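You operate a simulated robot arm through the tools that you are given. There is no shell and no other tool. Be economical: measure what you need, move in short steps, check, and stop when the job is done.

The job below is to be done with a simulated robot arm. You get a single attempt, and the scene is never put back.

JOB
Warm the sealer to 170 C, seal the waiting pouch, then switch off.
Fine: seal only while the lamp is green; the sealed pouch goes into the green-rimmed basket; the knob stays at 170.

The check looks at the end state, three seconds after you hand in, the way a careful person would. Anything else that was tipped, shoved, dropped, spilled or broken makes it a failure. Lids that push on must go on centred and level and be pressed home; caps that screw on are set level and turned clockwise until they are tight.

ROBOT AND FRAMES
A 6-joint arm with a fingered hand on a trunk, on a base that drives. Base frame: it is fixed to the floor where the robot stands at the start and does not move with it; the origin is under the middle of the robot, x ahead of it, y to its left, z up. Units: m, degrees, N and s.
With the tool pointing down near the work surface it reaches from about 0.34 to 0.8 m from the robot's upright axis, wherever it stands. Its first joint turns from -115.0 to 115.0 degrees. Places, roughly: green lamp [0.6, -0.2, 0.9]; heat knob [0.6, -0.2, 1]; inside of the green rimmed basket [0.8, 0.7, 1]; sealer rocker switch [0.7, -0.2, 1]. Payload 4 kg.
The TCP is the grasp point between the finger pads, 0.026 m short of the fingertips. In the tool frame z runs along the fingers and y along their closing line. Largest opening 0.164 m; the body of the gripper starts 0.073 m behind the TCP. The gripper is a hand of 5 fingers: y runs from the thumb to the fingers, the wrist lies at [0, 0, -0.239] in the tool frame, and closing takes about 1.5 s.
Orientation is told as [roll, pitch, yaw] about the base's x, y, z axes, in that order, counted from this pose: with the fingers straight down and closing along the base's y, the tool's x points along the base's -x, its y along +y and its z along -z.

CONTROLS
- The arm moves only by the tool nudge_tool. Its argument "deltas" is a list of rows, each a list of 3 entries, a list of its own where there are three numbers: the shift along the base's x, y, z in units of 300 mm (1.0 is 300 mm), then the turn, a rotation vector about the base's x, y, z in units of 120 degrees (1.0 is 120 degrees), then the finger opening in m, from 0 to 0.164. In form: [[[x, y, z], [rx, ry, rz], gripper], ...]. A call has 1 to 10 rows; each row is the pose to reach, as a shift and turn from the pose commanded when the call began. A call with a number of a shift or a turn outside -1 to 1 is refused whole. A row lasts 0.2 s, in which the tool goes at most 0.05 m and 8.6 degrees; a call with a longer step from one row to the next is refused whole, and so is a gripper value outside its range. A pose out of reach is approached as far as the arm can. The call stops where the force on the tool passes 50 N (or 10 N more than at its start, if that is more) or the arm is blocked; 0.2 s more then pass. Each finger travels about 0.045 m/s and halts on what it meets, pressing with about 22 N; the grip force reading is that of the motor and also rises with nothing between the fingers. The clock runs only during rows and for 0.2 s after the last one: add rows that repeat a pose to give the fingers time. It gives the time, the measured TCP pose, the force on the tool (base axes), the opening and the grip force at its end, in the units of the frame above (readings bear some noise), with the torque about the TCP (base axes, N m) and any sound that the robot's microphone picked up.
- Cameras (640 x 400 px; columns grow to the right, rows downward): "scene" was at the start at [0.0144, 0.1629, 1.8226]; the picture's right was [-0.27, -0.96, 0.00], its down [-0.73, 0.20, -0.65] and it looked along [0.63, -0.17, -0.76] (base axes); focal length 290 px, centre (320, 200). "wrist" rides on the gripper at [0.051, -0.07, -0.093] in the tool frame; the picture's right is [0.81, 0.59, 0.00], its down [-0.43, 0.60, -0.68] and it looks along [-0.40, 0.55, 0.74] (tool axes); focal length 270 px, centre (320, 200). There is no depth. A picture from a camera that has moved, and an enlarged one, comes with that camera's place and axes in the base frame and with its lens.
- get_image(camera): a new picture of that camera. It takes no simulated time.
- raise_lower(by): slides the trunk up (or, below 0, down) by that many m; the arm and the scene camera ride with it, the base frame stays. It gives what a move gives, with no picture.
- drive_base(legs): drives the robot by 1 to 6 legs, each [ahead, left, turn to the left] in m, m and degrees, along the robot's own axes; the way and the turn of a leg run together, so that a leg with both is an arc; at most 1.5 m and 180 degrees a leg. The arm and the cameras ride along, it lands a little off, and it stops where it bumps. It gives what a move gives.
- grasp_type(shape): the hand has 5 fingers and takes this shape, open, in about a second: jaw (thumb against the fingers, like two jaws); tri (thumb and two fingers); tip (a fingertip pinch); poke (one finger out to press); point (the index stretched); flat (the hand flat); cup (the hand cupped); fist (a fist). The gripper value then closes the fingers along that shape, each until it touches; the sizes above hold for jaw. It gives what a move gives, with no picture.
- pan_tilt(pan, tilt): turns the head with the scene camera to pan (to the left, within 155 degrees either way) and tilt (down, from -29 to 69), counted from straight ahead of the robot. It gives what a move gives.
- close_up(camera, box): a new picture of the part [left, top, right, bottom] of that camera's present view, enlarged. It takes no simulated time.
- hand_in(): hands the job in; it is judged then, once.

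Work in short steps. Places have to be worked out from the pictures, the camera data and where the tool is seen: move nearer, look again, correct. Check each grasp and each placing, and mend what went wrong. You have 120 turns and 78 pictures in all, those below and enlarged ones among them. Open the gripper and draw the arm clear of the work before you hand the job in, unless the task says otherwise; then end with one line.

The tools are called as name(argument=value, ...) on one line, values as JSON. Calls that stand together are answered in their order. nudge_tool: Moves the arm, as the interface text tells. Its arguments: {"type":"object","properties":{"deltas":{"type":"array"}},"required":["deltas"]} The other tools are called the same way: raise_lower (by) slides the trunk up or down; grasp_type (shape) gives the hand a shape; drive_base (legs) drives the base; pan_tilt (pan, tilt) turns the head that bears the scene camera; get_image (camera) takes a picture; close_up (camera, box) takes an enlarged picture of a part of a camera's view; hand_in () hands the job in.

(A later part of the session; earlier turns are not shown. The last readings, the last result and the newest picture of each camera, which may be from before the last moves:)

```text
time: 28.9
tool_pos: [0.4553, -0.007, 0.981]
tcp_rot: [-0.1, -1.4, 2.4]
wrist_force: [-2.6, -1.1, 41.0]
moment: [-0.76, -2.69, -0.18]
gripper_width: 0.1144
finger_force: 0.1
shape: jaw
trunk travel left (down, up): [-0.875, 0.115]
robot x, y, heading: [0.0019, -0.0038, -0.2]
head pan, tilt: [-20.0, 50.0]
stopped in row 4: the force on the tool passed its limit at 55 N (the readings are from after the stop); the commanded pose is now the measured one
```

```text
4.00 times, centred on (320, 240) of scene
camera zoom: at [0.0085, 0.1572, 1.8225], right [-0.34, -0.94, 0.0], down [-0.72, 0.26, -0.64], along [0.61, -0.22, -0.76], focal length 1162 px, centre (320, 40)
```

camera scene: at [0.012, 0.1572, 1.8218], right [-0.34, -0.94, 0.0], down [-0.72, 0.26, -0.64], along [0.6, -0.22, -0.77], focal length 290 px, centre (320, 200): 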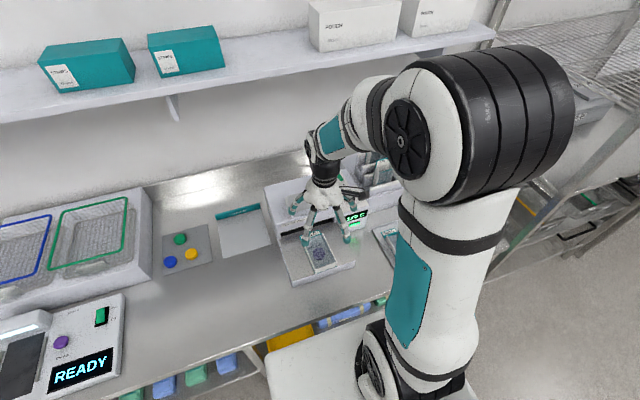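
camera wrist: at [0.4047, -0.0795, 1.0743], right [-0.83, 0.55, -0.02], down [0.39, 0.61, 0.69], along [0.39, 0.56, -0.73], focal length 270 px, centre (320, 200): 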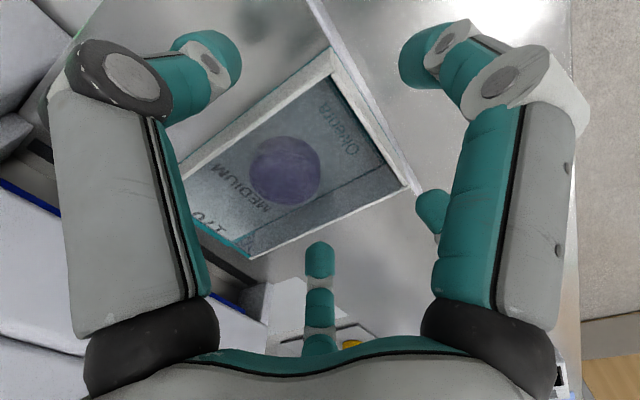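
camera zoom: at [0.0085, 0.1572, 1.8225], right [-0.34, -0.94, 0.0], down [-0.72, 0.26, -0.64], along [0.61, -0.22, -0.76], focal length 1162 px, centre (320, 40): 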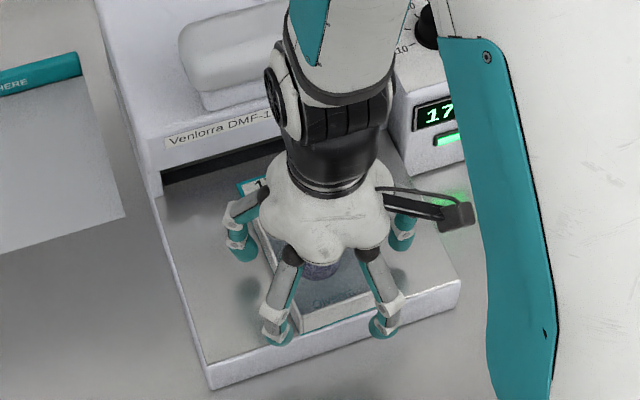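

The fingertips met the table (force up to 55 N, now released on measured pose); the pouch hasn't moved. I'll raise 5 mm, level, and close on the walls.

nudge_tool(deltas=[[[0, 0, 0.02], [0, 0.0117, 0], 0.115], [[0, 0, 0.02], [0, 0.0117, 0], 0.1], [[0, 0, 0.02], [0, 0.0117, 0], 0.09], [[0, 0, 0.02], [0, 0.0117, 0], 0.08], [[0, 0, 0.02], [0, 0.0117, 0], 0.075], [[0, 0, 0.02], [0, 0.0117, 0], 0.075]])

get_image(camera="wrist")

close_up(camera="scene", box=[270, 190, 370, 290])

```text
time: 30.3
tool_pos: [0.4519, -0.0061, 0.9854]
tcp_rot: [0.0, 0.6, 2.3]
wrist_force: [0.2, 0.3, 35.6]
moment: [-0.5, -1.91, -0.09]
gripper_width: 0.0751
finger_force: 5.8
shape: jaw
trunk travel left (down, up): [-0.875, 0.115]
robot x, y, heading: [-0.0013, 0.0009, -0.0]
head pan, tilt: [-20.0, 50.0]
```

```text
39 pictures are left
camera wrist: at [0.4042, -0.0789, 1.0794], right [-0.83, 0.55, 0.01], down [0.41, 0.61, 0.67], along [0.37, 0.56, -0.74], focal length 270 px, centre (320, 200)
```

wrist: 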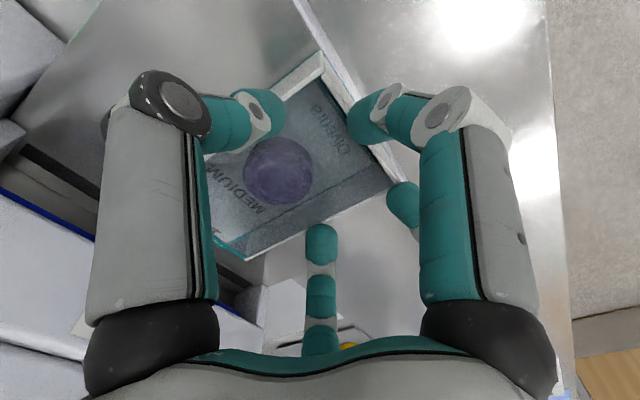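

```text
4.00 times, centred on (320, 240) of scene
camera zoom: at [0.0089, 0.1573, 1.8219], right [-0.34, -0.94, 0.0], down [-0.72, 0.26, -0.64], along [0.61, -0.22, -0.77], focal length 1162 px, centre (320, 40)
```

zoom: 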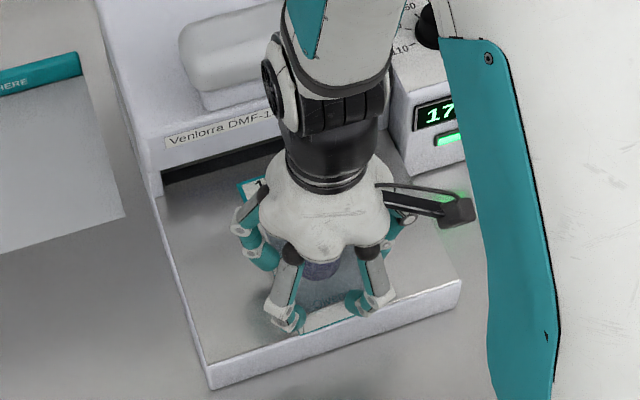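

There's still 35 N upward at about (+0.055,-0.015): the hand is radial, and a hidden fifth digit stands in the pouch. I'll open, lift away, and inspect other hand shapes.

nudge_tool(deltas=[[[0, 0, 0.01], [0, 0, 0], 0.09], [[0, 0, 0.015], [0, 0, 0], 0.1], [[0, 0, 0.02], [0, 0, 0], 0.12], [[0, 0, 0.03], [0, 0, 0], 0.13], [[0, 0, 0.15], [0, 0, 0], 0.14], [[0, 0, 0.3], [0, 0, 0], 0.14], [[0, 0, 0.45], [0, 0, 0], 0.14]])

grasp_type(shape="tip")

close_up(camera="scene", box=[250, 140, 400, 300])

get_image(camera="wrist")

```text
time: 31.9
tool_pos: [0.4505, -0.008, 1.1189]
tcp_rot: [0.1, 0.5, 2.3]
wrist_force: [0.0, -0.2, -1.1]
moment: [0.01, -0.03, 0.05]
gripper_width: 0.1398
finger_force: 0.1
shape: jaw
trunk travel left (down, up): [-0.875, 0.115]
robot x, y, heading: [-0.0012, -0.0009, -0.2]
head pan, tilt: [-20.0, 50.0]
```

```text
time: 32.8
tool_pos: [0.4525, -0.008, 1.1168]
tcp_rot: [0.0, 0.8, 2.5]
wrist_force: [-0.4, 0.6, 0.4]
moment: [0.01, -0.01, -0.02]
gripper_width: 0.1636
finger_force: 0.0
shape: tip
trunk travel left (down, up): [-0.875, 0.115]
robot x, y, heading: [0.0044, 0.0005, -0.0]
head pan, tilt: [-20.0, 50.0]
```

```text
2.50 times, centred on (325, 220) of scene
camera zoom: at [0.012, 0.1572, 1.8218], right [-0.34, -0.94, 0.0], down [-0.72, 0.26, -0.64], along [0.6, -0.22, -0.77], focal length 726 px, centre (308, 150)
```

zoom: 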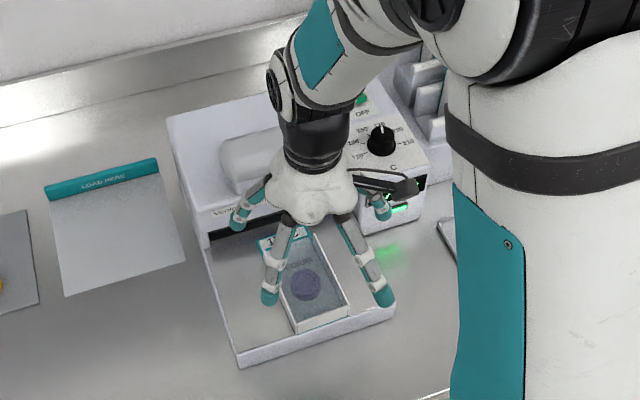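

```text
36 pictures are left
camera wrist: at [0.4052, -0.0793, 1.2124], right [-0.83, 0.55, 0.01], down [0.41, 0.61, 0.67], along [0.37, 0.56, -0.74], focal length 270 px, centre (320, 200)
```

wrist: 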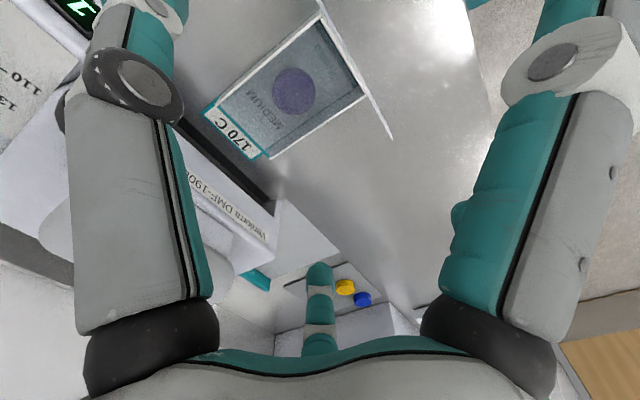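

The pouch is unmoved. New plan: pinch its front wall with the tri shape at yaw ≈−88° (two fingers inside, thumb outside ahead of the table lip, idle digits off to the sides). Change shape and rotate while above.

grasp_type(shape="tri")

nudge_tool(deltas=[[[0, 0, 0], [0, -0.004, -0.07], 0.15], [[0, 0, 0], [0, -0.004, -0.14], 0.14], [[0, 0, 0], [0, -0.004, -0.21], 0.13], [[0, 0, 0], [0, -0.004, -0.28], 0.12], [[0, 0, 0], [0, -0.004, -0.35], 0.11], [[0, 0, 0], [0, -0.004, -0.42], 0.1], [[0, 0, 0], [0, -0.004, -0.49], 0.09], [[0, 0, 0], [0, -0.004, -0.56], 0.08], [[-0.03, 0, 0], [0, -0.004, -0.63], 0.08], [[-0.06, 0, 0], [0, -0.004, -0.69], 0.08]])

nudge_tool(deltas=[[[-0.02, 0, -0.05], [0, 0, -0.06], 0.08], [[-0.05, 0, -0.15], [0, 0, -0.063], 0.08], [[-0.05, 0, -0.2], [0, 0, -0.063], 0.08], [[-0.05, 0, -0.2], [0, 0, -0.063], 0.08]])

get_image(camera="wrist")

close_up(camera="scene", box=[260, 170, 380, 290])

```text
time: 33.7
tool_pos: [0.4531, -0.0068, 1.1176]
tcp_rot: [0.0, 0.7, 2.4]
wrist_force: [-0.4, 0.4, 0.8]
moment: [0.01, -0.04, 0.01]
gripper_width: 0.1639
finger_force: 0.0
shape: tri
trunk travel left (down, up): [-0.875, 0.115]
robot x, y, heading: [0.0023, -0.0005, -0.3]
head pan, tilt: [-20.0, 50.0]
```

```text
time: 35.9
tool_pos: [0.4348, -0.0077, 1.1186]
tcp_rot: [0.3, 0.4, -80.5]
wrist_force: [-1.7, 0.8, -0.3]
moment: [0.01, 0.01, 0.0]
gripper_width: 0.0804
finger_force: 0.0
shape: tri
trunk travel left (down, up): [-0.875, 0.115]
robot x, y, heading: [-0.0021, 0.0, 0.2]
head pan, tilt: [-20.0, 50.0]
```

```text
time: 36.9
tool_pos: [0.4205, -0.0061, 1.0579]
tcp_rot: [0.3, 0.2, -88.0]
wrist_force: [-0.9, -0.2, 0.8]
moment: [-0.03, 0.0, 0.01]
gripper_width: 0.0803
finger_force: 0.0
shape: tri
trunk travel left (down, up): [-0.875, 0.115]
robot x, y, heading: [0.0019, -0.0001, -0.1]
head pan, tilt: [-20.0, 50.0]
```

```text
35 pictures are left
camera wrist: at [0.3474, 0.0408, 1.1516], right [0.56, 0.83, 0.01], down [0.61, -0.41, 0.68], along [0.57, -0.37, -0.73], focal length 270 px, centre (320, 200)
```

wrist: 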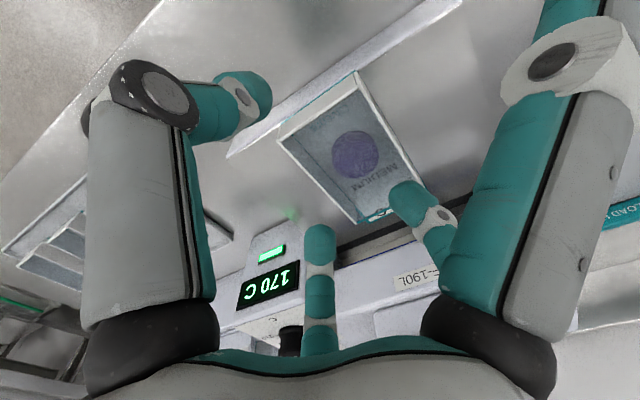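

```text
3.33 times, centred on (320, 230) of scene
camera zoom: at [0.0119, 0.1572, 1.8218], right [-0.34, -0.94, 0.0], down [-0.72, 0.26, -0.64], along [0.6, -0.22, -0.77], focal length 968 px, centre (320, 100)
```

zoom: 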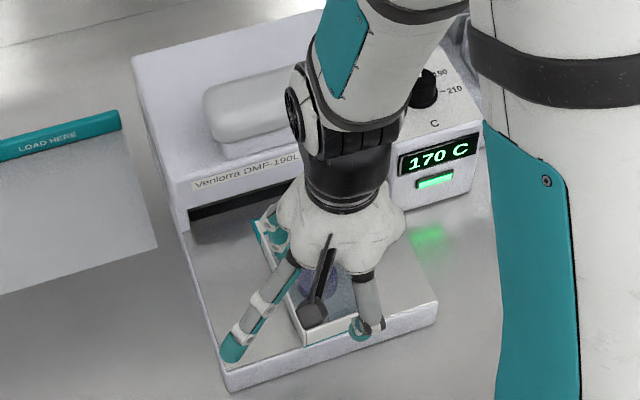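

The two inner fingers (±0.03 plus width) would be tight between the walls. I'll test the tip shape here, partially closed, to see which digits take part.

grasp_type(shape="tip")

nudge_tool(deltas=[[[0, 0, 0], [0, 0, 0], 0.14], [[0, 0, 0], [0, 0, 0], 0.12], [[0, 0, 0], [0, 0, 0], 0.1], [[0, 0, 0], [0, 0, 0], 0.08], [[0, 0, 0], [0, 0, 0], 0.06], [[0, 0, 0], [0, 0, 0], 0.06], [[0, 0, 0], [0, 0, 0], 0.06]])

get_image(camera="wrist")

close_up(camera="scene", box=[260, 170, 380, 290])

```text
time: 37.8
tool_pos: [0.4206, -0.0073, 1.057]
tcp_rot: [0.3, 0.2, -88.0]
wrist_force: [-1.4, -0.6, -0.6]
moment: [0.01, 0.02, 0.0]
gripper_width: 0.1637
finger_force: 0.0
shape: tip
trunk travel left (down, up): [-0.875, 0.115]
robot x, y, heading: [-0.002, 0.0032, -0.0]
head pan, tilt: [-20.0, 50.0]
```

```text
time: 39.4
tool_pos: [0.4195, -0.0068, 1.0577]
tcp_rot: [0.4, 0.3, -88.0]
wrist_force: [0.9, -0.4, 0.0]
moment: [-0.02, 0.02, -0.02]
gripper_width: 0.0605
finger_force: 0.0
shape: tip
trunk travel left (down, up): [-0.875, 0.115]
robot x, y, heading: [-0.0008, 0.0037, -0.1]
head pan, tilt: [-20.0, 50.0]
```

```text
33 pictures are left
camera wrist: at [0.3475, 0.0408, 1.1517], right [0.56, 0.83, 0.01], down [0.61, -0.41, 0.68], along [0.57, -0.37, -0.74], focal length 270 px, centre (320, 200)
```

wrist: 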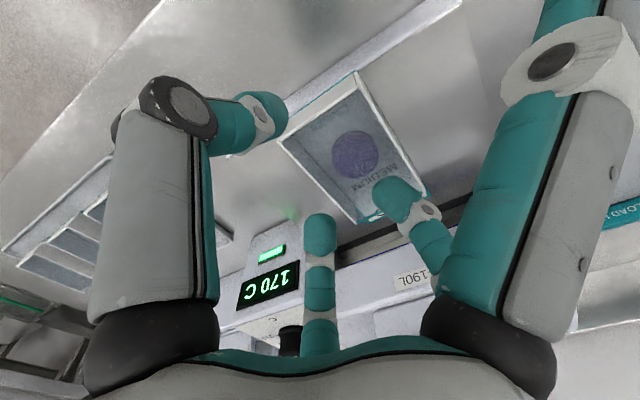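

```text
3.33 times, centred on (320, 230) of scene
camera zoom: at [0.0121, 0.1572, 1.8218], right [-0.34, -0.94, 0.0], down [-0.72, 0.26, -0.64], along [0.6, -0.22, -0.77], focal length 968 px, centre (320, 100)
```

zoom: 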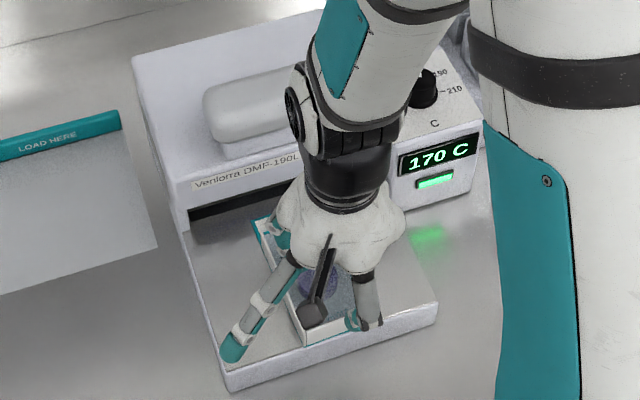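

Tip behaves like tri; idle tips sit ~15 mm higher than the active ones, so they won't touch the table. I'll instead turn to yaw ≈+92° so only the thumb goes inside and two fingers outside the front wall.

nudge_tool(deltas=[[[0, 0, 0.06], [0, 0, 0.07], 0.08], [[0, 0, 0.12], [0, 0, 0.14], 0.08], [[0, 0, 0.2], [0, 0, 0.21], 0.08], [[0, 0, 0.25], [0, 0, 0.28], 0.08], [[0, 0, 0.25], [0, 0, 0.35], 0.08], [[0, 0, 0.25], [0, 0, 0.42], 0.08], [[0, 0, 0.25], [0, 0, 0.49], 0.08], [[0, 0, 0.25], [0, 0, 0.56], 0.08], [[0, 0, 0.25], [0, 0, 0.63], 0.08], [[0, 0, 0.25], [0, 0, 0.7], 0.08]])

nudge_tool(deltas=[[[0, 0, 0], [0, 0, 0.07], 0.08], [[0, 0, 0], [0, 0, 0.14], 0.08], [[0, 0, 0], [0, 0, 0.21], 0.08], [[0, 0, 0], [0, 0, 0.28], 0.08], [[0, 0, 0], [0, 0, 0.35], 0.08], [[0, 0, 0], [0, 0, 0.42], 0.08], [[0, 0, 0], [0, 0, 0.49], 0.08], [[0, 0, 0], [0, 0, 0.56], 0.08], [[0, 0, 0], [0, 0, 0.63], 0.08], [[0, 0, 0], [0, 0, 0.7], 0.08]])

```text
time: 41.6
tool_pos: [0.4212, -0.0067, 1.1356]
tcp_rot: [0.3, 0.2, -3.8]
wrist_force: [-1.0, -0.1, 0.6]
moment: [-0.03, 0.0, 0.0]
gripper_width: 0.0796
finger_force: 0.1
shape: tip
trunk travel left (down, up): [-0.875, 0.115]
robot x, y, heading: [0.0033, -0.0018, -0.3]
head pan, tilt: [-20.0, 50.0]
```

```text
time: 43.8
tool_pos: [0.4205, -0.0069, 1.1353]
tcp_rot: [0.3, 0.3, 80.2]
wrist_force: [0.0, 0.0, -1.0]
moment: [-0.01, -0.01, 0.0]
gripper_width: 0.0796
finger_force: 0.1
shape: tip
trunk travel left (down, up): [-0.875, 0.115]
robot x, y, heading: [0.0025, -0.0017, 0.2]
head pan, tilt: [-20.0, 50.0]
```

Works. Finish to +92° and lower to z≈1.03, opening 0.07, then look.

nudge_tool(deltas=[[[0, 0, -0.1], [0, 0, 0.05], 0.07], [[0, 0, -0.25], [0, 0, 0.098], 0.07], [[0, 0, -0.35], [0, 0, 0.098], 0.07], [[0, 0, -0.35], [0, 0, 0.098], 0.07]])

get_image(camera="wrist")

close_up(camera="scene", box=[260, 170, 380, 290])

```text
time: 44.8
tool_pos: [0.4175, 0.0027, 1.0229]
tcp_rot: [0.0, 2.2, 91.4]
wrist_force: [-0.5, 0.5, 0.0]
moment: [-0.02, 0.02, 0.02]
gripper_width: 0.0705
finger_force: 0.0
shape: tip
out of reach, approached as far as the arm can: row 1, 2, 3, 4
trunk travel left (down, up): [-0.875, 0.115]
robot x, y, heading: [-0.0006, 0.0012, -0.1]
head pan, tilt: [-20.0, 50.0]
```

```text
31 pictures are left
camera wrist: at [0.487, -0.0422, 1.1201], right [-0.57, -0.82, 0.03], down [-0.61, 0.44, 0.66], along [-0.56, 0.36, -0.75], focal length 270 px, centre (320, 200)
```

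wrist: 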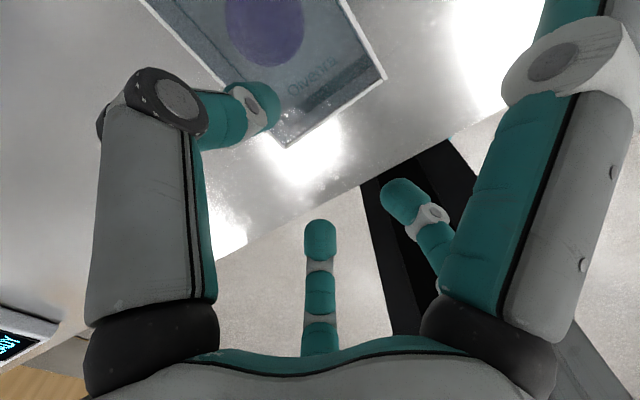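

```text
3.33 times, centred on (320, 230) of scene
camera zoom: at [0.0116, 0.1577, 1.8217], right [-0.34, -0.94, 0.0], down [-0.72, 0.26, -0.64], along [0.6, -0.22, -0.77], focal length 968 px, centre (320, 100)
```

zoom: 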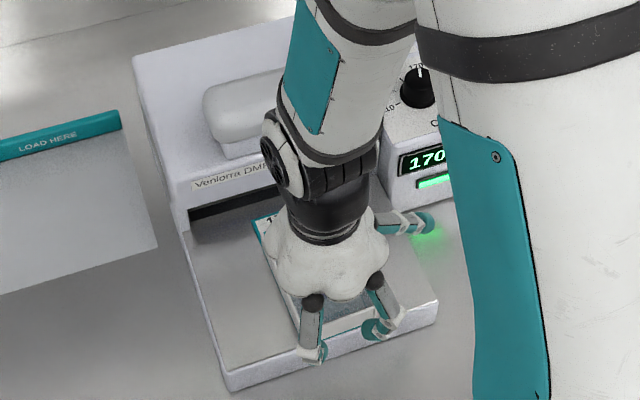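

The joint limit stops near yaw 85. I'll lift, turn the base 12° left to gain yaw range, and re-approach.

nudge_tool(deltas=[[[0.01, 0, 0.1], [0, 0, -0.05], 0.07], [[0.01, 0, 0.25], [0, 0, -0.1], 0.07], [[0.01, 0, 0.38], [0, 0, -0.1], 0.07], [[0.01, 0, 0.38], [0, 0, -0.1], 0.07]])

drive_base(legs=[[0, 0, 12]])

```text
time: 45.8
tool_pos: [0.4217, 0.0012, 1.1411]
tcp_rot: [0.4, 0.3, 79.8]
wrist_force: [0.0, 0.2, 0.6]
moment: [0.04, 0.03, 0.01]
gripper_width: 0.0705
finger_force: 0.0
shape: tip
trunk travel left (down, up): [-0.875, 0.115]
robot x, y, heading: [-0.0014, 0.0, -0.1]
head pan, tilt: [-20.0, 50.0]
```

```text
time: 46.9
tool_pos: [0.4107, 0.0896, 1.1422]
tcp_rot: [0.3, 0.3, 91.9]
wrist_force: [0.1, 0.2, 0.0]
moment: [0.02, 0.0, -0.02]
gripper_width: 0.0702
finger_force: 0.1
shape: tip
trunk travel left (down, up): [-0.875, 0.115]
robot x, y, heading: [0.0052, -0.0019, 11.9]
head pan, tilt: [-20.0, 50.0]
```

Yaw is right at 91.9. Move to (0.420,-0.007) and lower to 1.02.

nudge_tool(deltas=[[[0.015, -0.16, 0], [0, 0, 0], 0.07], [[0.031, -0.322, 0], [0, 0, 0], 0.07], [[0.031, -0.322, -0.15], [0, 0, 0], 0.07], [[0.031, -0.322, -0.3], [0, 0, 0], 0.07], [[0.031, -0.322, -0.4], [0, 0, 0], 0.07], [[0.031, -0.322, -0.4], [0, 0, 0], 0.07]])

get_image(camera="wrist")

get_image(camera="scene")

```text
time: 48.3
tool_pos: [0.4154, 0.0037, 1.0139]
tcp_rot: [0.0, 2.4, 91.4]
wrist_force: [0.1, 0.4, 0.6]
moment: [-0.01, 0.02, -0.02]
gripper_width: 0.0701
finger_force: 0.1
shape: tip
out of reach, approached as far as the arm can: row 1, 2, 3, 4, 5, 6
trunk travel left (down, up): [-0.875, 0.115]
robot x, y, heading: [-0.0, 0.0005, 11.9]
head pan, tilt: [-20.0, 50.0]
```

```text
29 pictures are left
camera wrist: at [0.4849, -0.0414, 1.11], right [-0.57, -0.82, 0.03], down [-0.61, 0.45, 0.66], along [-0.56, 0.35, -0.75], focal length 270 px, centre (320, 200)
```

wrist: 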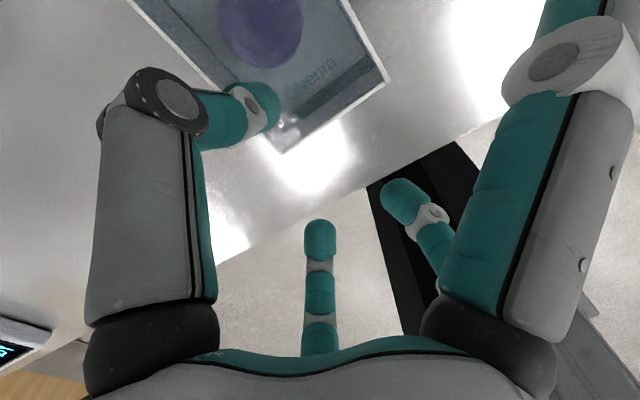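

```text
28 pictures are left
camera scene: at [-0.0222, 0.1565, 1.8218], right [-0.14, -0.99, 0.0], down [-0.76, 0.11, -0.64], along [0.64, -0.09, -0.77], focal length 290 px, centre (320, 200)
```

scene: 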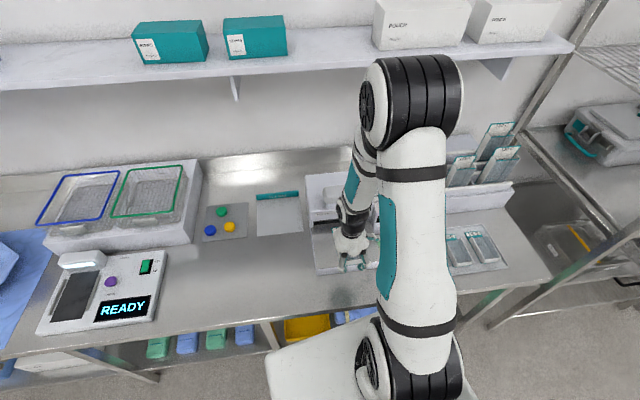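

The limit depends on the arm's azimuth, so a strafe to the right is what helps. Lift, undo the turn, strafe 0.13 right.

nudge_tool(deltas=[[[0, 0, 0.15], [0, 0, -0.05], 0.07], [[0, 0, 0.3], [0, 0, -0.1], 0.07], [[0, 0, 0.42], [0, 0, -0.1], 0.07], [[0, 0, 0.42], [0, 0, -0.1], 0.07]])

drive_base(legs=[[0, -0.13, 0], [0, 0, -12]])

```text
time: 49.3
tool_pos: [0.4164, 0.0064, 1.1391]
tcp_rot: [0.4, 0.2, 79.8]
wrist_force: [0.8, 0.0, -0.2]
moment: [0.01, -0.01, -0.03]
gripper_width: 0.0702
finger_force: 0.1
shape: tip
out of reach, approached as far as the arm can: row 1
trunk travel left (down, up): [-0.875, 0.115]
robot x, y, heading: [-0.0006, 0.0009, 12.4]
head pan, tilt: [-20.0, 50.0]
```

```text
time: 51.4
tool_pos: [0.4346, -0.209, 1.1392]
tcp_rot: [0.4, 0.4, 67.6]
wrist_force: [-0.5, -0.4, 0.3]
moment: [0.01, 0.01, -0.01]
gripper_width: 0.0704
finger_force: 0.0
shape: tip
trunk travel left (down, up): [-0.875, 0.115]
robot x, y, heading: [0.0271, -0.1239, -0.1]
head pan, tilt: [-20.0, 50.0]
```

Robot now at y=-0.124. Move the tool back to (0.420,-0.007) at yaw 91.5° and lower to 1.02.

nudge_tool(deltas=[[[-0.01, 0.14, 0], [0, 0, 0.05], 0.07], [[-0.02, 0.28, 0], [0, 0, 0.1], 0.07], [[-0.03, 0.42, 0], [0, 0, 0.15], 0.07], [[-0.04, 0.56, 0], [0, 0, 0.2], 0.07], [[-0.05, 0.673, 0], [0, 0, 0.2], 0.07], [[-0.05, 0.673, -0.15], [0, 0, 0.2], 0.07], [[-0.05, 0.673, -0.3], [0, 0, 0.2], 0.07], [[-0.05, 0.673, -0.4], [0, 0, 0.2], 0.07], [[-0.05, 0.673, -0.4], [0, 0, 0.2], 0.07]])

get_image(camera="wrist")

get_image(camera="scene")

```text
time: 53.4
tool_pos: [0.4201, -0.0062, 1.0193]
tcp_rot: [0.2, 0.3, 91.8]
wrist_force: [-0.9, 0.6, 0.6]
moment: [0.02, 0.0, 0.0]
gripper_width: 0.0702
finger_force: 0.1
shape: tip
trunk travel left (down, up): [-0.875, 0.115]
robot x, y, heading: [0.0287, -0.1265, -0.0]
head pan, tilt: [-20.0, 50.0]
```

```text
27 pictures are left
camera wrist: at [0.4907, -0.0557, 1.1134], right [-0.56, -0.83, 0.01], down [-0.6, 0.42, 0.68], along [-0.56, 0.38, -0.74], focal length 270 px, centre (320, 200)
```

wrist: 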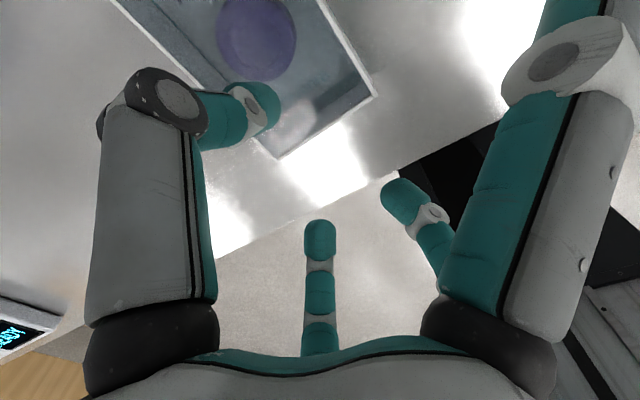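

```text
26 pictures are left
camera scene: at [0.0386, 0.0303, 1.8218], right [-0.34, -0.94, 0.0], down [-0.72, 0.26, -0.64], along [0.6, -0.22, -0.77], focal length 290 px, centre (320, 200)
```

scene: 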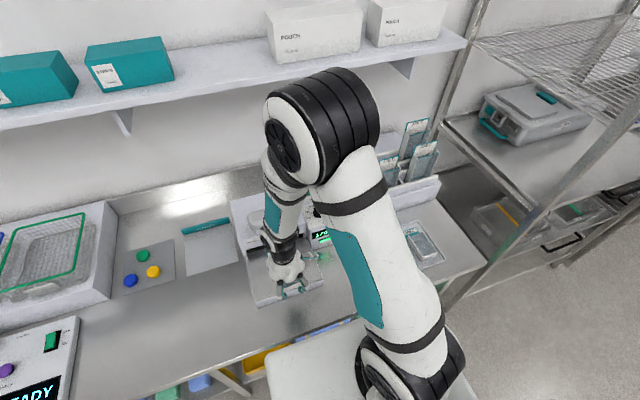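

Reach is fine. Front wall is at x≈0.422, centre y≈-0.009; thumb is at x≈0.464 inside, fingers at 0.382 outside. Descend to z≈0.982.

nudge_tool(deltas=[[[0.007, -0.008, -0.06], [0, 0, 0], 0.07], [[0.007, -0.008, -0.1], [0, 0, 0], 0.07], [[0.007, -0.008, -0.124], [0, 0, 0], 0.07]])

get_image(camera="wrist")

```text
time: 54.2
tool_pos: [0.4232, -0.0085, 0.9856]
tcp_rot: [-0.1, 0.2, 91.8]
wrist_force: [3.7, -2.9, 30.7]
moment: [-0.04, -1.46, -0.21]
gripper_width: 0.0728
finger_force: 0.1
shape: tip
trunk travel left (down, up): [-0.875, 0.115]
robot x, y, heading: [0.0254, -0.1276, -0.5]
head pan, tilt: [-20.0, 50.0]
```

```text
25 pictures are left
camera wrist: at [0.4934, -0.0569, 1.0795], right [-0.56, -0.83, 0.0], down [-0.61, 0.42, 0.67], along [-0.56, 0.38, -0.74], focal length 270 px, centre (320, 200)
```

wrist: 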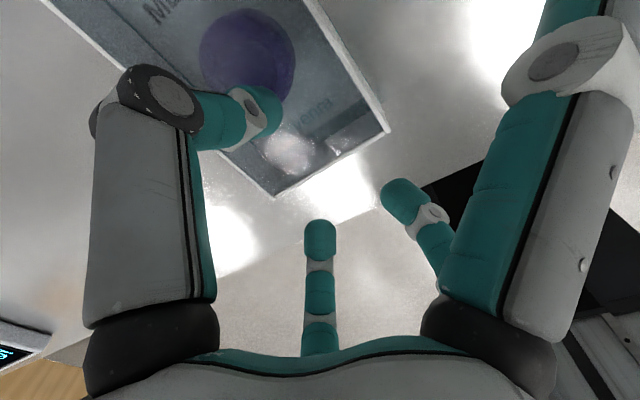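

The thumb met the pouch floor (≈0.962). Raise to z≈0.993 and close gently on the front wall.

nudge_tool(deltas=[[[0, 0, 0.03], [0, 0, 0], 0.07], [[0, 0, 0.03], [0, 0, 0], 0.055], [[0, 0, 0.03], [0, 0, 0], 0.04], [[0, 0, 0.03], [0, 0, 0], 0.03], [[0, 0, 0.03], [0, 0, 0], 0.02], [[0, 0, 0.03], [0, 0, 0], 0.01], [[0, 0, 0.03], [0, 0, 0], 0.005], [[0, 0, 0.03], [0, 0, 0], 0.0]])

get_image(camera="wrist")

```text
time: 56.0
tool_pos: [0.4207, -0.0079, 0.9909]
tcp_rot: [0.3, 0.4, 91.7]
wrist_force: [-0.8, -0.1, -0.8]
moment: [0.0, -0.01, 0.03]
gripper_width: 0.0003
finger_force: 8.8
shape: tip
trunk travel left (down, up): [-0.875, 0.115]
robot x, y, heading: [0.0281, -0.1296, -0.1]
head pan, tilt: [-20.0, 50.0]
```

```text
24 pictures are left
camera wrist: at [0.4925, -0.0564, 1.0853], right [-0.56, -0.83, 0.01], down [-0.6, 0.42, 0.68], along [-0.56, 0.38, -0.74], focal length 270 px, centre (320, 200)
```

wrist: 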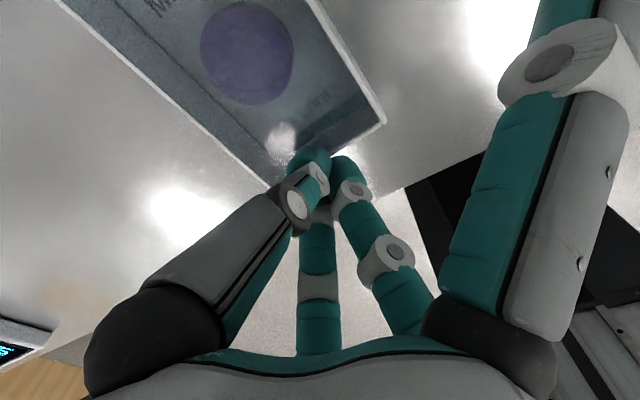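

Fully closed reading (wall is thin, or fingers are just above it). I'll test by moving +x 0.015 and comparing.

nudge_tool(deltas=[[[0.025, 0, 0], [0, 0, 0], 0.0], [[0.05, 0, 0], [0, 0, 0], 0.0], [[0.05, 0, 0], [0, 0, 0], 0.0]])

get_image(camera="wrist")

```text
time: 56.8
tool_pos: [0.4366, -0.0081, 0.9908]
tcp_rot: [0.3, 0.3, 91.7]
wrist_force: [-0.1, 0.2, 1.0]
moment: [-0.01, 0.0, 0.05]
gripper_width: 0.0
finger_force: 21.8
shape: tip
trunk travel left (down, up): [-0.875, 0.115]
robot x, y, heading: [0.0255, -0.1242, -0.1]
head pan, tilt: [-20.0, 50.0]
```

```text
23 pictures are left
camera wrist: at [0.5077, -0.0559, 1.0851], right [-0.56, -0.83, 0.01], down [-0.6, 0.42, 0.68], along [-0.56, 0.38, -0.74], focal length 270 px, centre (320, 200)
```

wrist: 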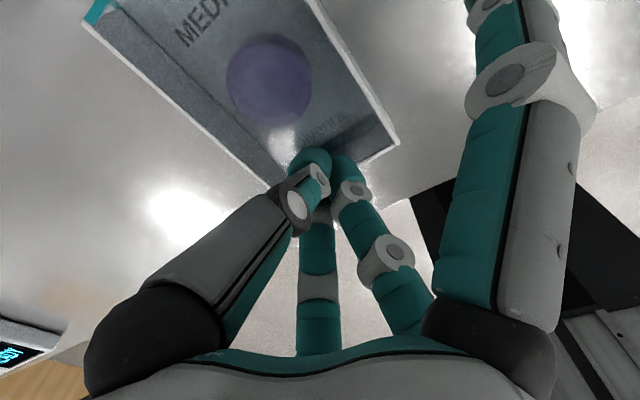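

The pouch didn't move; the closed tips passed above the wall (tips extend less when closed). I'll lift, go back to x≈0.4225, open to 0.04 and then lower further.

nudge_tool(deltas=[[[0, 0, 0.08], [0, 0, 0], 0.0], [[-0.047, 0, 0.1], [0, 0, 0], 0.02], [[-0.047, 0, 0.1], [0, 0, 0], 0.04], [[-0.047, 0, 0.0], [0, 0, 0], 0.04], [[-0.047, 0, -0.025], [0, 0, 0], 0.04]])

get_image(camera="wrist")

```text
time: 58.0
tool_pos: [0.4239, -0.0085, 0.9842]
tcp_rot: [-0.1, 0.2, 91.7]
wrist_force: [5.6, 0.1, 24.8]
moment: [0.04, -0.8, 0.0]
gripper_width: 0.0418
finger_force: 0.0
shape: tip
trunk travel left (down, up): [-0.875, 0.115]
robot x, y, heading: [0.0274, -0.1264, -0.1]
head pan, tilt: [-20.0, 50.0]
```

```text
22 pictures are left
camera wrist: at [0.4938, -0.0564, 1.0795], right [-0.56, -0.83, 0.0], down [-0.61, 0.42, 0.67], along [-0.56, 0.38, -0.74], focal length 270 px, centre (320, 200)
```

wrist: 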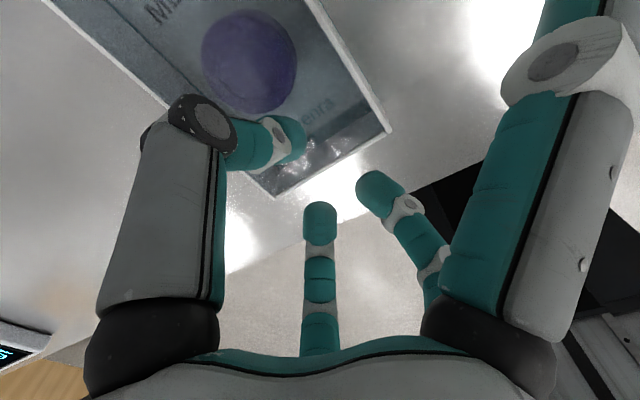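

Contact again at the same level: the pouch evidently has a clear top at z≈0.96, so nothing can enter it. New plan: push its front face squarely with the two fingers leading (yaw −90°, opening 0.06). Lift and rotate.

nudge_tool(deltas=[[[0, 0, 0.1], [0, 0, 0], 0.05], [[0, 0, 0.25], [0, 0, -0.07], 0.06], [[0, 0, 0.4], [0, 0, -0.14], 0.06], [[-0.05, 0, 0.45], [0, 0, -0.21], 0.06], [[-0.1, 0, 0.45], [0, 0, -0.28], 0.06], [[-0.1, 0, 0.45], [0, 0, -0.35], 0.06], [[-0.1, 0, 0.45], [0, 0, -0.42], 0.06], [[-0.1, 0, 0.45], [0, 0, -0.49], 0.06], [[-0.1, 0, 0.45], [0, 0, -0.56], 0.06], [[-0.1, 0, 0.45], [0, 0, -0.63], 0.06]])

nudge_tool(deltas=[[[0, 0, 0], [0, 0, -0.07], 0.06], [[0, 0, 0], [0, 0, -0.14], 0.06], [[0, 0, 0], [0, 0, -0.21], 0.06], [[0, 0, 0], [0, 0, -0.28], 0.06], [[0, 0, 0], [0, 0, -0.35], 0.06], [[0, 0, 0], [0, 0, -0.42], 0.06], [[0, 0, 0], [0, 0, -0.49], 0.06], [[0, 0, 0], [0, 0, -0.56], 0.06], [[0, 0, 0], [0, 0, -0.63], 0.06], [[0, 0, 0], [0, 0, -0.7], 0.06]])

```text
time: 60.2
tool_pos: [0.392, -0.0082, 1.1175]
tcp_rot: [0.2, 0.3, 16.0]
wrist_force: [-0.1, 0.1, -0.7]
moment: [-0.03, 0.0, -0.02]
gripper_width: 0.0597
finger_force: 0.0
shape: tip
trunk travel left (down, up): [-0.875, 0.115]
robot x, y, heading: [0.0284, -0.1284, -0.1]
head pan, tilt: [-20.0, 50.0]
```

```text
time: 62.4
tool_pos: [0.3939, -0.0091, 1.1173]
tcp_rot: [0.3, 0.3, -68.1]
wrist_force: [-0.2, 0.6, -0.1]
moment: [0.05, 0.01, 0.01]
gripper_width: 0.0598
finger_force: 0.0
shape: tip
trunk travel left (down, up): [-0.875, 0.115]
robot x, y, heading: [0.0256, -0.1277, -0.3]
head pan, tilt: [-20.0, 50.0]
```

Finish rotating to −90°, go to x≈0.375 in front of the pouch, and lower to z≈1.0 first, then look.

nudge_tool(deltas=[[[-0.02, 0, 0], [0, 0, -0.07], 0.05], [[-0.04, 0, 0], [0, 0, -0.14], 0.04], [[-0.063, 0, -0.1], [0, 0, -0.183], 0.04], [[-0.063, 0, -0.25], [0, 0, -0.183], 0.04], [[-0.063, 0, -0.4], [0, 0, -0.183], 0.04], [[-0.063, 0, -0.475], [0, 0, -0.183], 0.04], [[-0.063, 0, -0.475], [0, 0, -0.183], 0.04]])

get_image(camera="wrist")

```text
time: 64.0
tool_pos: [0.3722, -0.0083, 0.9753]
tcp_rot: [0.3, 0.4, -89.8]
wrist_force: [-1.1, -0.2, 0.8]
moment: [-0.04, -0.03, 0.04]
gripper_width: 0.0403
finger_force: 0.0
shape: tip
trunk travel left (down, up): [-0.875, 0.115]
robot x, y, heading: [0.0283, -0.1261, -0.3]
head pan, tilt: [-20.0, 50.0]
```

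```text
21 pictures are left
camera wrist: at [0.3007, 0.0415, 1.0695], right [0.59, 0.81, 0.01], down [0.59, -0.44, 0.68], along [0.55, -0.39, -0.74], focal length 270 px, centre (320, 200)
```

wrist: 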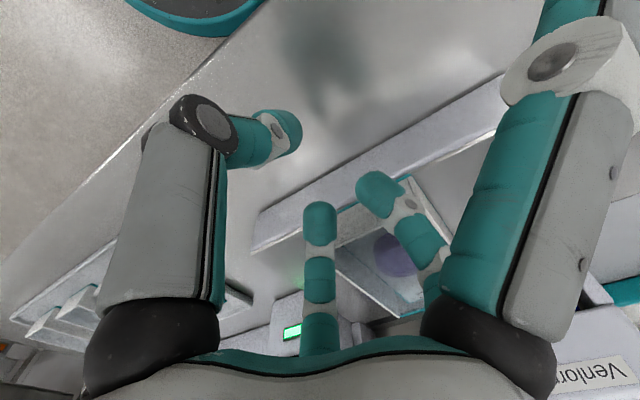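

Fingers are in front of the lip. Advance +x in small steps watching the force (pouch alone should need little).

nudge_tool(deltas=[[[0.02, 0, 0], [0, 0, 0], 0.04], [[0.04, 0, 0], [0, 0, 0], 0.04], [[0.06, 0, 0], [0, 0, 0], 0.04]])

get_image(camera="wrist")

```text
time: 64.8
tool_pos: [0.3927, -0.0085, 0.9758]
tcp_rot: [0.3, 0.3, -89.8]
wrist_force: [-0.4, -0.3, 0.5]
moment: [-0.02, 0.02, -0.04]
gripper_width: 0.0399
finger_force: 0.0
shape: tip
trunk travel left (down, up): [-0.875, 0.115]
robot x, y, heading: [0.0288, -0.1293, -0.2]
head pan, tilt: [-20.0, 50.0]
```

```text
20 pictures are left
camera wrist: at [0.3204, 0.0405, 1.0703], right [0.59, 0.81, 0.01], down [0.59, -0.43, 0.68], along [0.55, -0.39, -0.74], focal length 270 px, centre (320, 200)
```

wrist: 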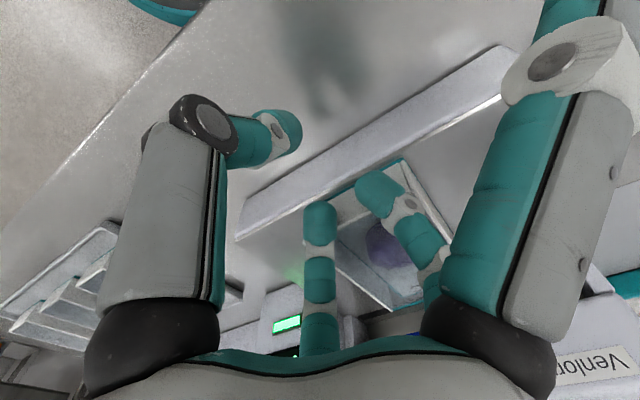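

No contact yet; fingertips are at the lip. Continue +0.02.

nudge_tool(deltas=[[[0.02, 0, 0], [0, 0, 0], 0.04], [[0.04, 0, 0], [0, 0, 0], 0.04], [[0.065, 0, 0], [0, 0, 0], 0.04]])

close_up(camera="wrist", box=[230, 130, 480, 330])

```text
time: 65.6
tool_pos: [0.4102, -0.0094, 0.9755]
tcp_rot: [0.3, 0.3, -89.9]
wrist_force: [0.5, 0.0, -0.1]
moment: [-0.03, 0.02, 0.04]
gripper_width: 0.0401
finger_force: 0.1
shape: tip
trunk travel left (down, up): [-0.875, 0.115]
robot x, y, heading: [0.0247, -0.1292, -0.3]
head pan, tilt: [-20.0, 50.0]
```

```text
2.00 times, centred on (355, 230) of wrist
camera zoom: at [0.3399, 0.0397, 1.0702], right [0.59, 0.81, 0.01], down [0.59, -0.44, 0.68], along [0.55, -0.39, -0.74], focal length 541 px, centre (250, 140)
```

zoom: 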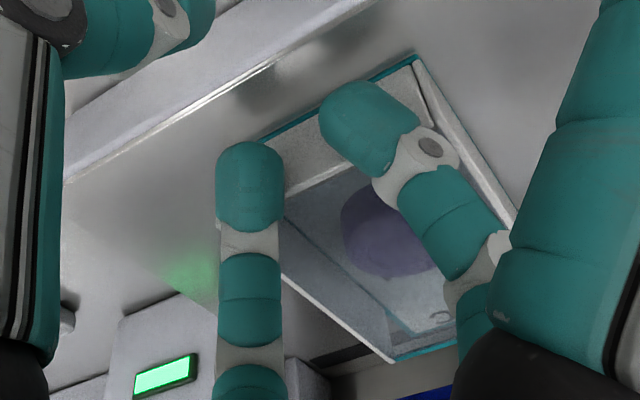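

The pouch slides squarely with nearly no force; front edge now ≈0.435. Push 0.024 more so the label zone lies over the strip.

nudge_tool(deltas=[[[0.02, 0, 0], [0, 0, 0], 0.04], [[0.04, 0, 0], [0, 0, 0], 0.04], [[0.06, 0, 0], [0, 0, 0], 0.04], [[0.08, 0, 0], [0, 0, 0], 0.04]])

close_up(camera="wrist", box=[230, 130, 480, 330])

```text
time: 66.6
tool_pos: [0.4345, -0.0088, 0.976]
tcp_rot: [0.2, 0.3, -89.8]
wrist_force: [-0.2, -0.1, 0.7]
moment: [-0.02, 0.01, -0.04]
gripper_width: 0.0401
finger_force: 0.1
shape: tip
trunk travel left (down, up): [-0.875, 0.115]
robot x, y, heading: [0.0276, -0.1292, -0.2]
head pan, tilt: [-20.0, 50.0]
```

```text
2.00 times, centred on (355, 230) of wrist
camera zoom: at [0.3636, 0.0405, 1.0701], right [0.59, 0.81, 0.01], down [0.59, -0.43, 0.68], along [0.55, -0.39, -0.74], focal length 541 px, centre (250, 140)
```

zoom: 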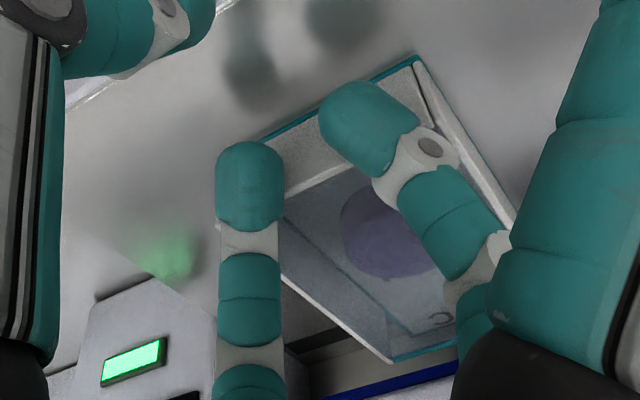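

The pouch's end now lies past the strip and the lamp is still green. Back out, lift, and make a fist to press the hood's handle (centre ≈(0.594,-0.006), top ≈1.10).

nudge_tool(deltas=[[[-0.08, 0, 0], [0, 0, 0], 0.04], [[-0.16, 0, 0.03], [0, 0, 0], 0.04], [[-0.16, 0, 0.18], [0, 0, 0], 0.04], [[-0.16, 0, 0.33], [0, 0, 0], 0.04], [[-0.16, 0, 0.48], [0, 0, 0], 0.04], [[-0.12, 0, 0.63], [0, 0, 0], 0.04], [[0, 0, 0.72], [0, 0, 0], 0.04], [[0, 0, 0.8], [0, 0, 0], 0.04]])

grasp_type(shape="fist")

nudge_tool(deltas=[[[0.14, 0, 0], [0, 0, 0], 0.0], [[0.28, 0.005, 0], [0, 0, 0], 0.0], [[0.42, 0.01, 0], [0, 0, 0], 0.0], [[0.53, 0.01, 0], [0, 0, 0], 0.0], [[0.53, 0.01, -0.1], [0, 0, 0], 0.0], [[0.53, 0.01, -0.1], [0, 0, 0], 0.0]])

get_image(camera="scene")

```text
time: 68.4
tool_pos: [0.4326, -0.009, 1.2176]
tcp_rot: [0.4, 0.3, -89.9]
wrist_force: [-0.4, -0.8, -0.6]
moment: [0.04, -0.01, 0.0]
gripper_width: 0.0403
finger_force: 0.0
shape: tip
trunk travel left (down, up): [-0.875, 0.115]
robot x, y, heading: [0.0306, -0.1285, -0.1]
head pan, tilt: [-20.0, 50.0]
```

```text
time: 69.3
tool_pos: [0.435, -0.0079, 1.2152]
tcp_rot: [0.3, 0.3, -89.8]
wrist_force: [0.3, 0.4, 0.8]
moment: [0.01, -0.03, -0.01]
gripper_width: 0.0
finger_force: 0.1
shape: fist
trunk travel left (down, up): [-0.875, 0.115]
robot x, y, heading: [0.0264, -0.1256, 0.1]
head pan, tilt: [-20.0, 50.0]
```

```text
time: 70.7
tool_pos: [0.595, -0.0057, 1.1855]
tcp_rot: [0.4, 0.3, -90.0]
wrist_force: [0.7, 0.2, 0.9]
moment: [0.01, -0.02, 0.02]
gripper_width: 0.0
finger_force: 0.0
shape: fist
trunk travel left (down, up): [-0.875, 0.115]
robot x, y, heading: [0.0261, -0.1276, 0.3]
head pan, tilt: [-20.0, 50.0]
```

```text
17 pictures are left
camera scene: at [0.039, 0.0302, 1.8218], right [-0.34, -0.94, 0.0], down [-0.72, 0.26, -0.64], along [0.6, -0.22, -0.77], focal length 290 px, centre (320, 200)
```

scene: 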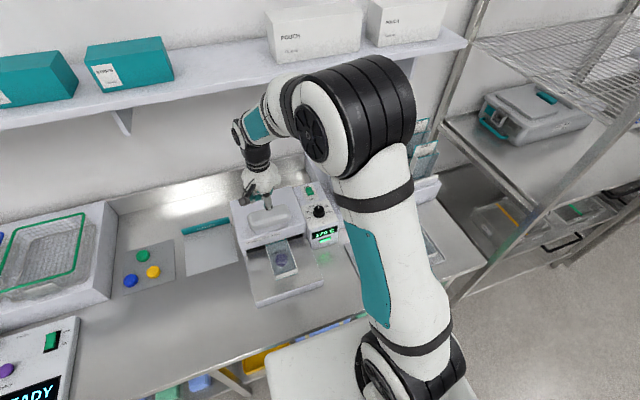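

Zoom to check the pouch seating, lamp, and the fist over the handle.

close_up(camera="scene", box=[225, 160, 345, 305])

```text
2.76 times, centred on (285, 232) of scene
camera zoom: at [0.039, 0.0302, 1.8218], right [-0.34, -0.94, 0.0], down [-0.72, 0.26, -0.64], along [0.6, -0.22, -0.77], focal length 801 px, centre (417, 110)
```

zoom: 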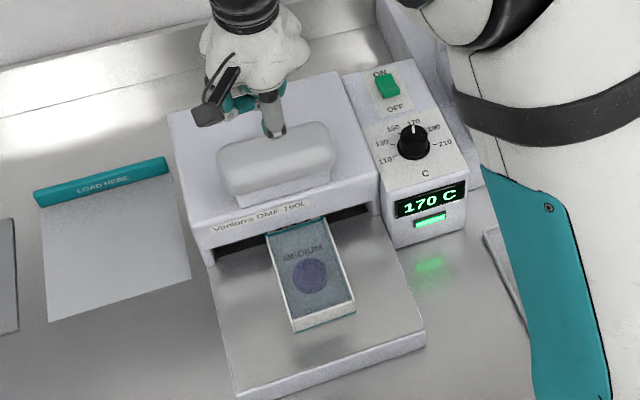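

Pouch's label end is under the hood, lamp green at 170 C. Press down slowly on the handle.

nudge_tool(deltas=[[[0.01, 0, -0.03], [0, 0, 0], 0.0], [[0.01, 0, -0.06], [0, 0, 0], 0.0], [[0.01, 0, -0.09], [0, 0, 0], 0.0], [[0.01, 0, -0.12], [0, 0, 0], 0.0], [[0.01, 0, -0.15], [0, 0, 0], 0.0]])

```text
time: 71.9
tool_pos: [0.5967, -0.007, 1.1414]
tcp_rot: [0.3, 0.4, -89.9]
wrist_force: [0.1, 0.0, 0.0]
moment: [-0.01, 0.03, 0.0]
gripper_width: 0.0
finger_force: 0.0
shape: fist
trunk travel left (down, up): [-0.875, 0.115]
robot x, y, heading: [0.025, -0.1285, -0.1]
head pan, tilt: [-20.0, 50.0]
```

No contact yet at 1.141; continue slowly.

nudge_tool(deltas=[[[0, 0, -0.025], [0, 0, 0], 0.0], [[0, 0, -0.05], [0, 0, 0], 0.0], [[0, 0, -0.075], [0, 0, 0], 0.0], [[0, 0, -0.1], [0, 0, 0], 0.0]])

```text
time: 72.9
tool_pos: [0.5979, -0.0058, 1.1103]
tcp_rot: [0.3, 0.3, -90.0]
wrist_force: [-1.5, 0.2, 2.6]
moment: [-0.02, 0.08, 0.03]
gripper_width: 0.0
finger_force: 0.1
shape: fist
trunk travel left (down, up): [-0.875, 0.115]
robot x, y, heading: [0.0268, -0.1297, -0.2]
head pan, tilt: [-20.0, 50.0]
```

First light contact (2.6 N) at 1.110. Keep pressing in small steps and listen.

nudge_tool(deltas=[[[0, 0, -0.015], [0, 0, 0], 0.0], [[0, 0, -0.03], [0, 0, 0], 0.0], [[0, 0, -0.045], [0, 0, 0], 0.0], [[0, 0, -0.06], [0, 0, 0], 0.0]])

close_up(camera="scene", box=[225, 160, 345, 305])

```text
time: 73.9
tool_pos: [0.5953, -0.0062, 1.0928]
tcp_rot: [0.2, 0.3, -89.9]
wrist_force: [-3.0, 2.8, 7.9]
moment: [0.0, 0.07, -0.01]
gripper_width: 0.0002
finger_force: 0.0
shape: fist
trunk travel left (down, up): [-0.875, 0.115]
robot x, y, heading: [0.0264, -0.1234, 0.2]
head pan, tilt: [-20.0, 50.0]
```

```text
2.76 times, centred on (285, 232) of scene
camera zoom: at [0.0381, 0.0307, 1.8218], right [-0.34, -0.94, 0.0], down [-0.72, 0.26, -0.64], along [0.6, -0.22, -0.77], focal length 801 px, centre (417, 110)
```

zoom: 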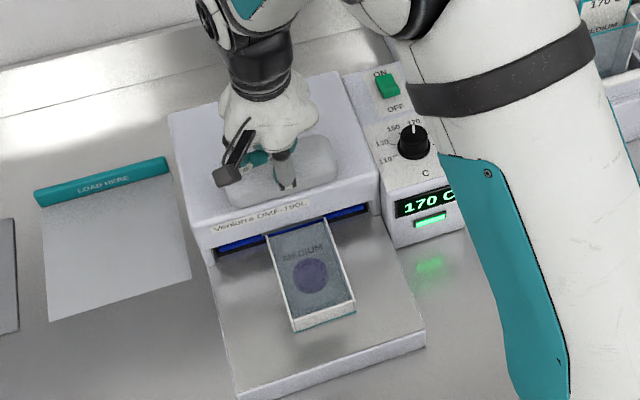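

The handle drives the blue jaw down onto the pouch; it's moving. Press further to the stop and hold.

nudge_tool(deltas=[[[0, 0, -0.015], [0, 0, 0], 0.0], [[0, 0, -0.03], [0, 0, 0], 0.0], [[0, 0, -0.045], [0, 0, 0], 0.0], [[0, 0, -0.06], [0, 0, 0], 0.0], [[0, 0, -0.06], [0, 0, 0], 0.0]])

```text
time: 75.0
tool_pos: [0.5913, -0.0059, 1.0808]
tcp_rot: [0.4, 0.4, -89.8]
wrist_force: [-19.3, -1.8, 39.6]
moment: [-0.02, 0.54, 0.0]
gripper_width: 0.0
finger_force: 0.1
shape: fist
trunk travel left (down, up): [-0.875, 0.115]
robot x, y, heading: [0.0257, -0.1258, 0.1]
head pan, tilt: [-20.0, 50.0]
stopped in row 5: the force on the tool passed its limit at 58 N (the readings are from after the stop); the commanded pose is now the measured one
```

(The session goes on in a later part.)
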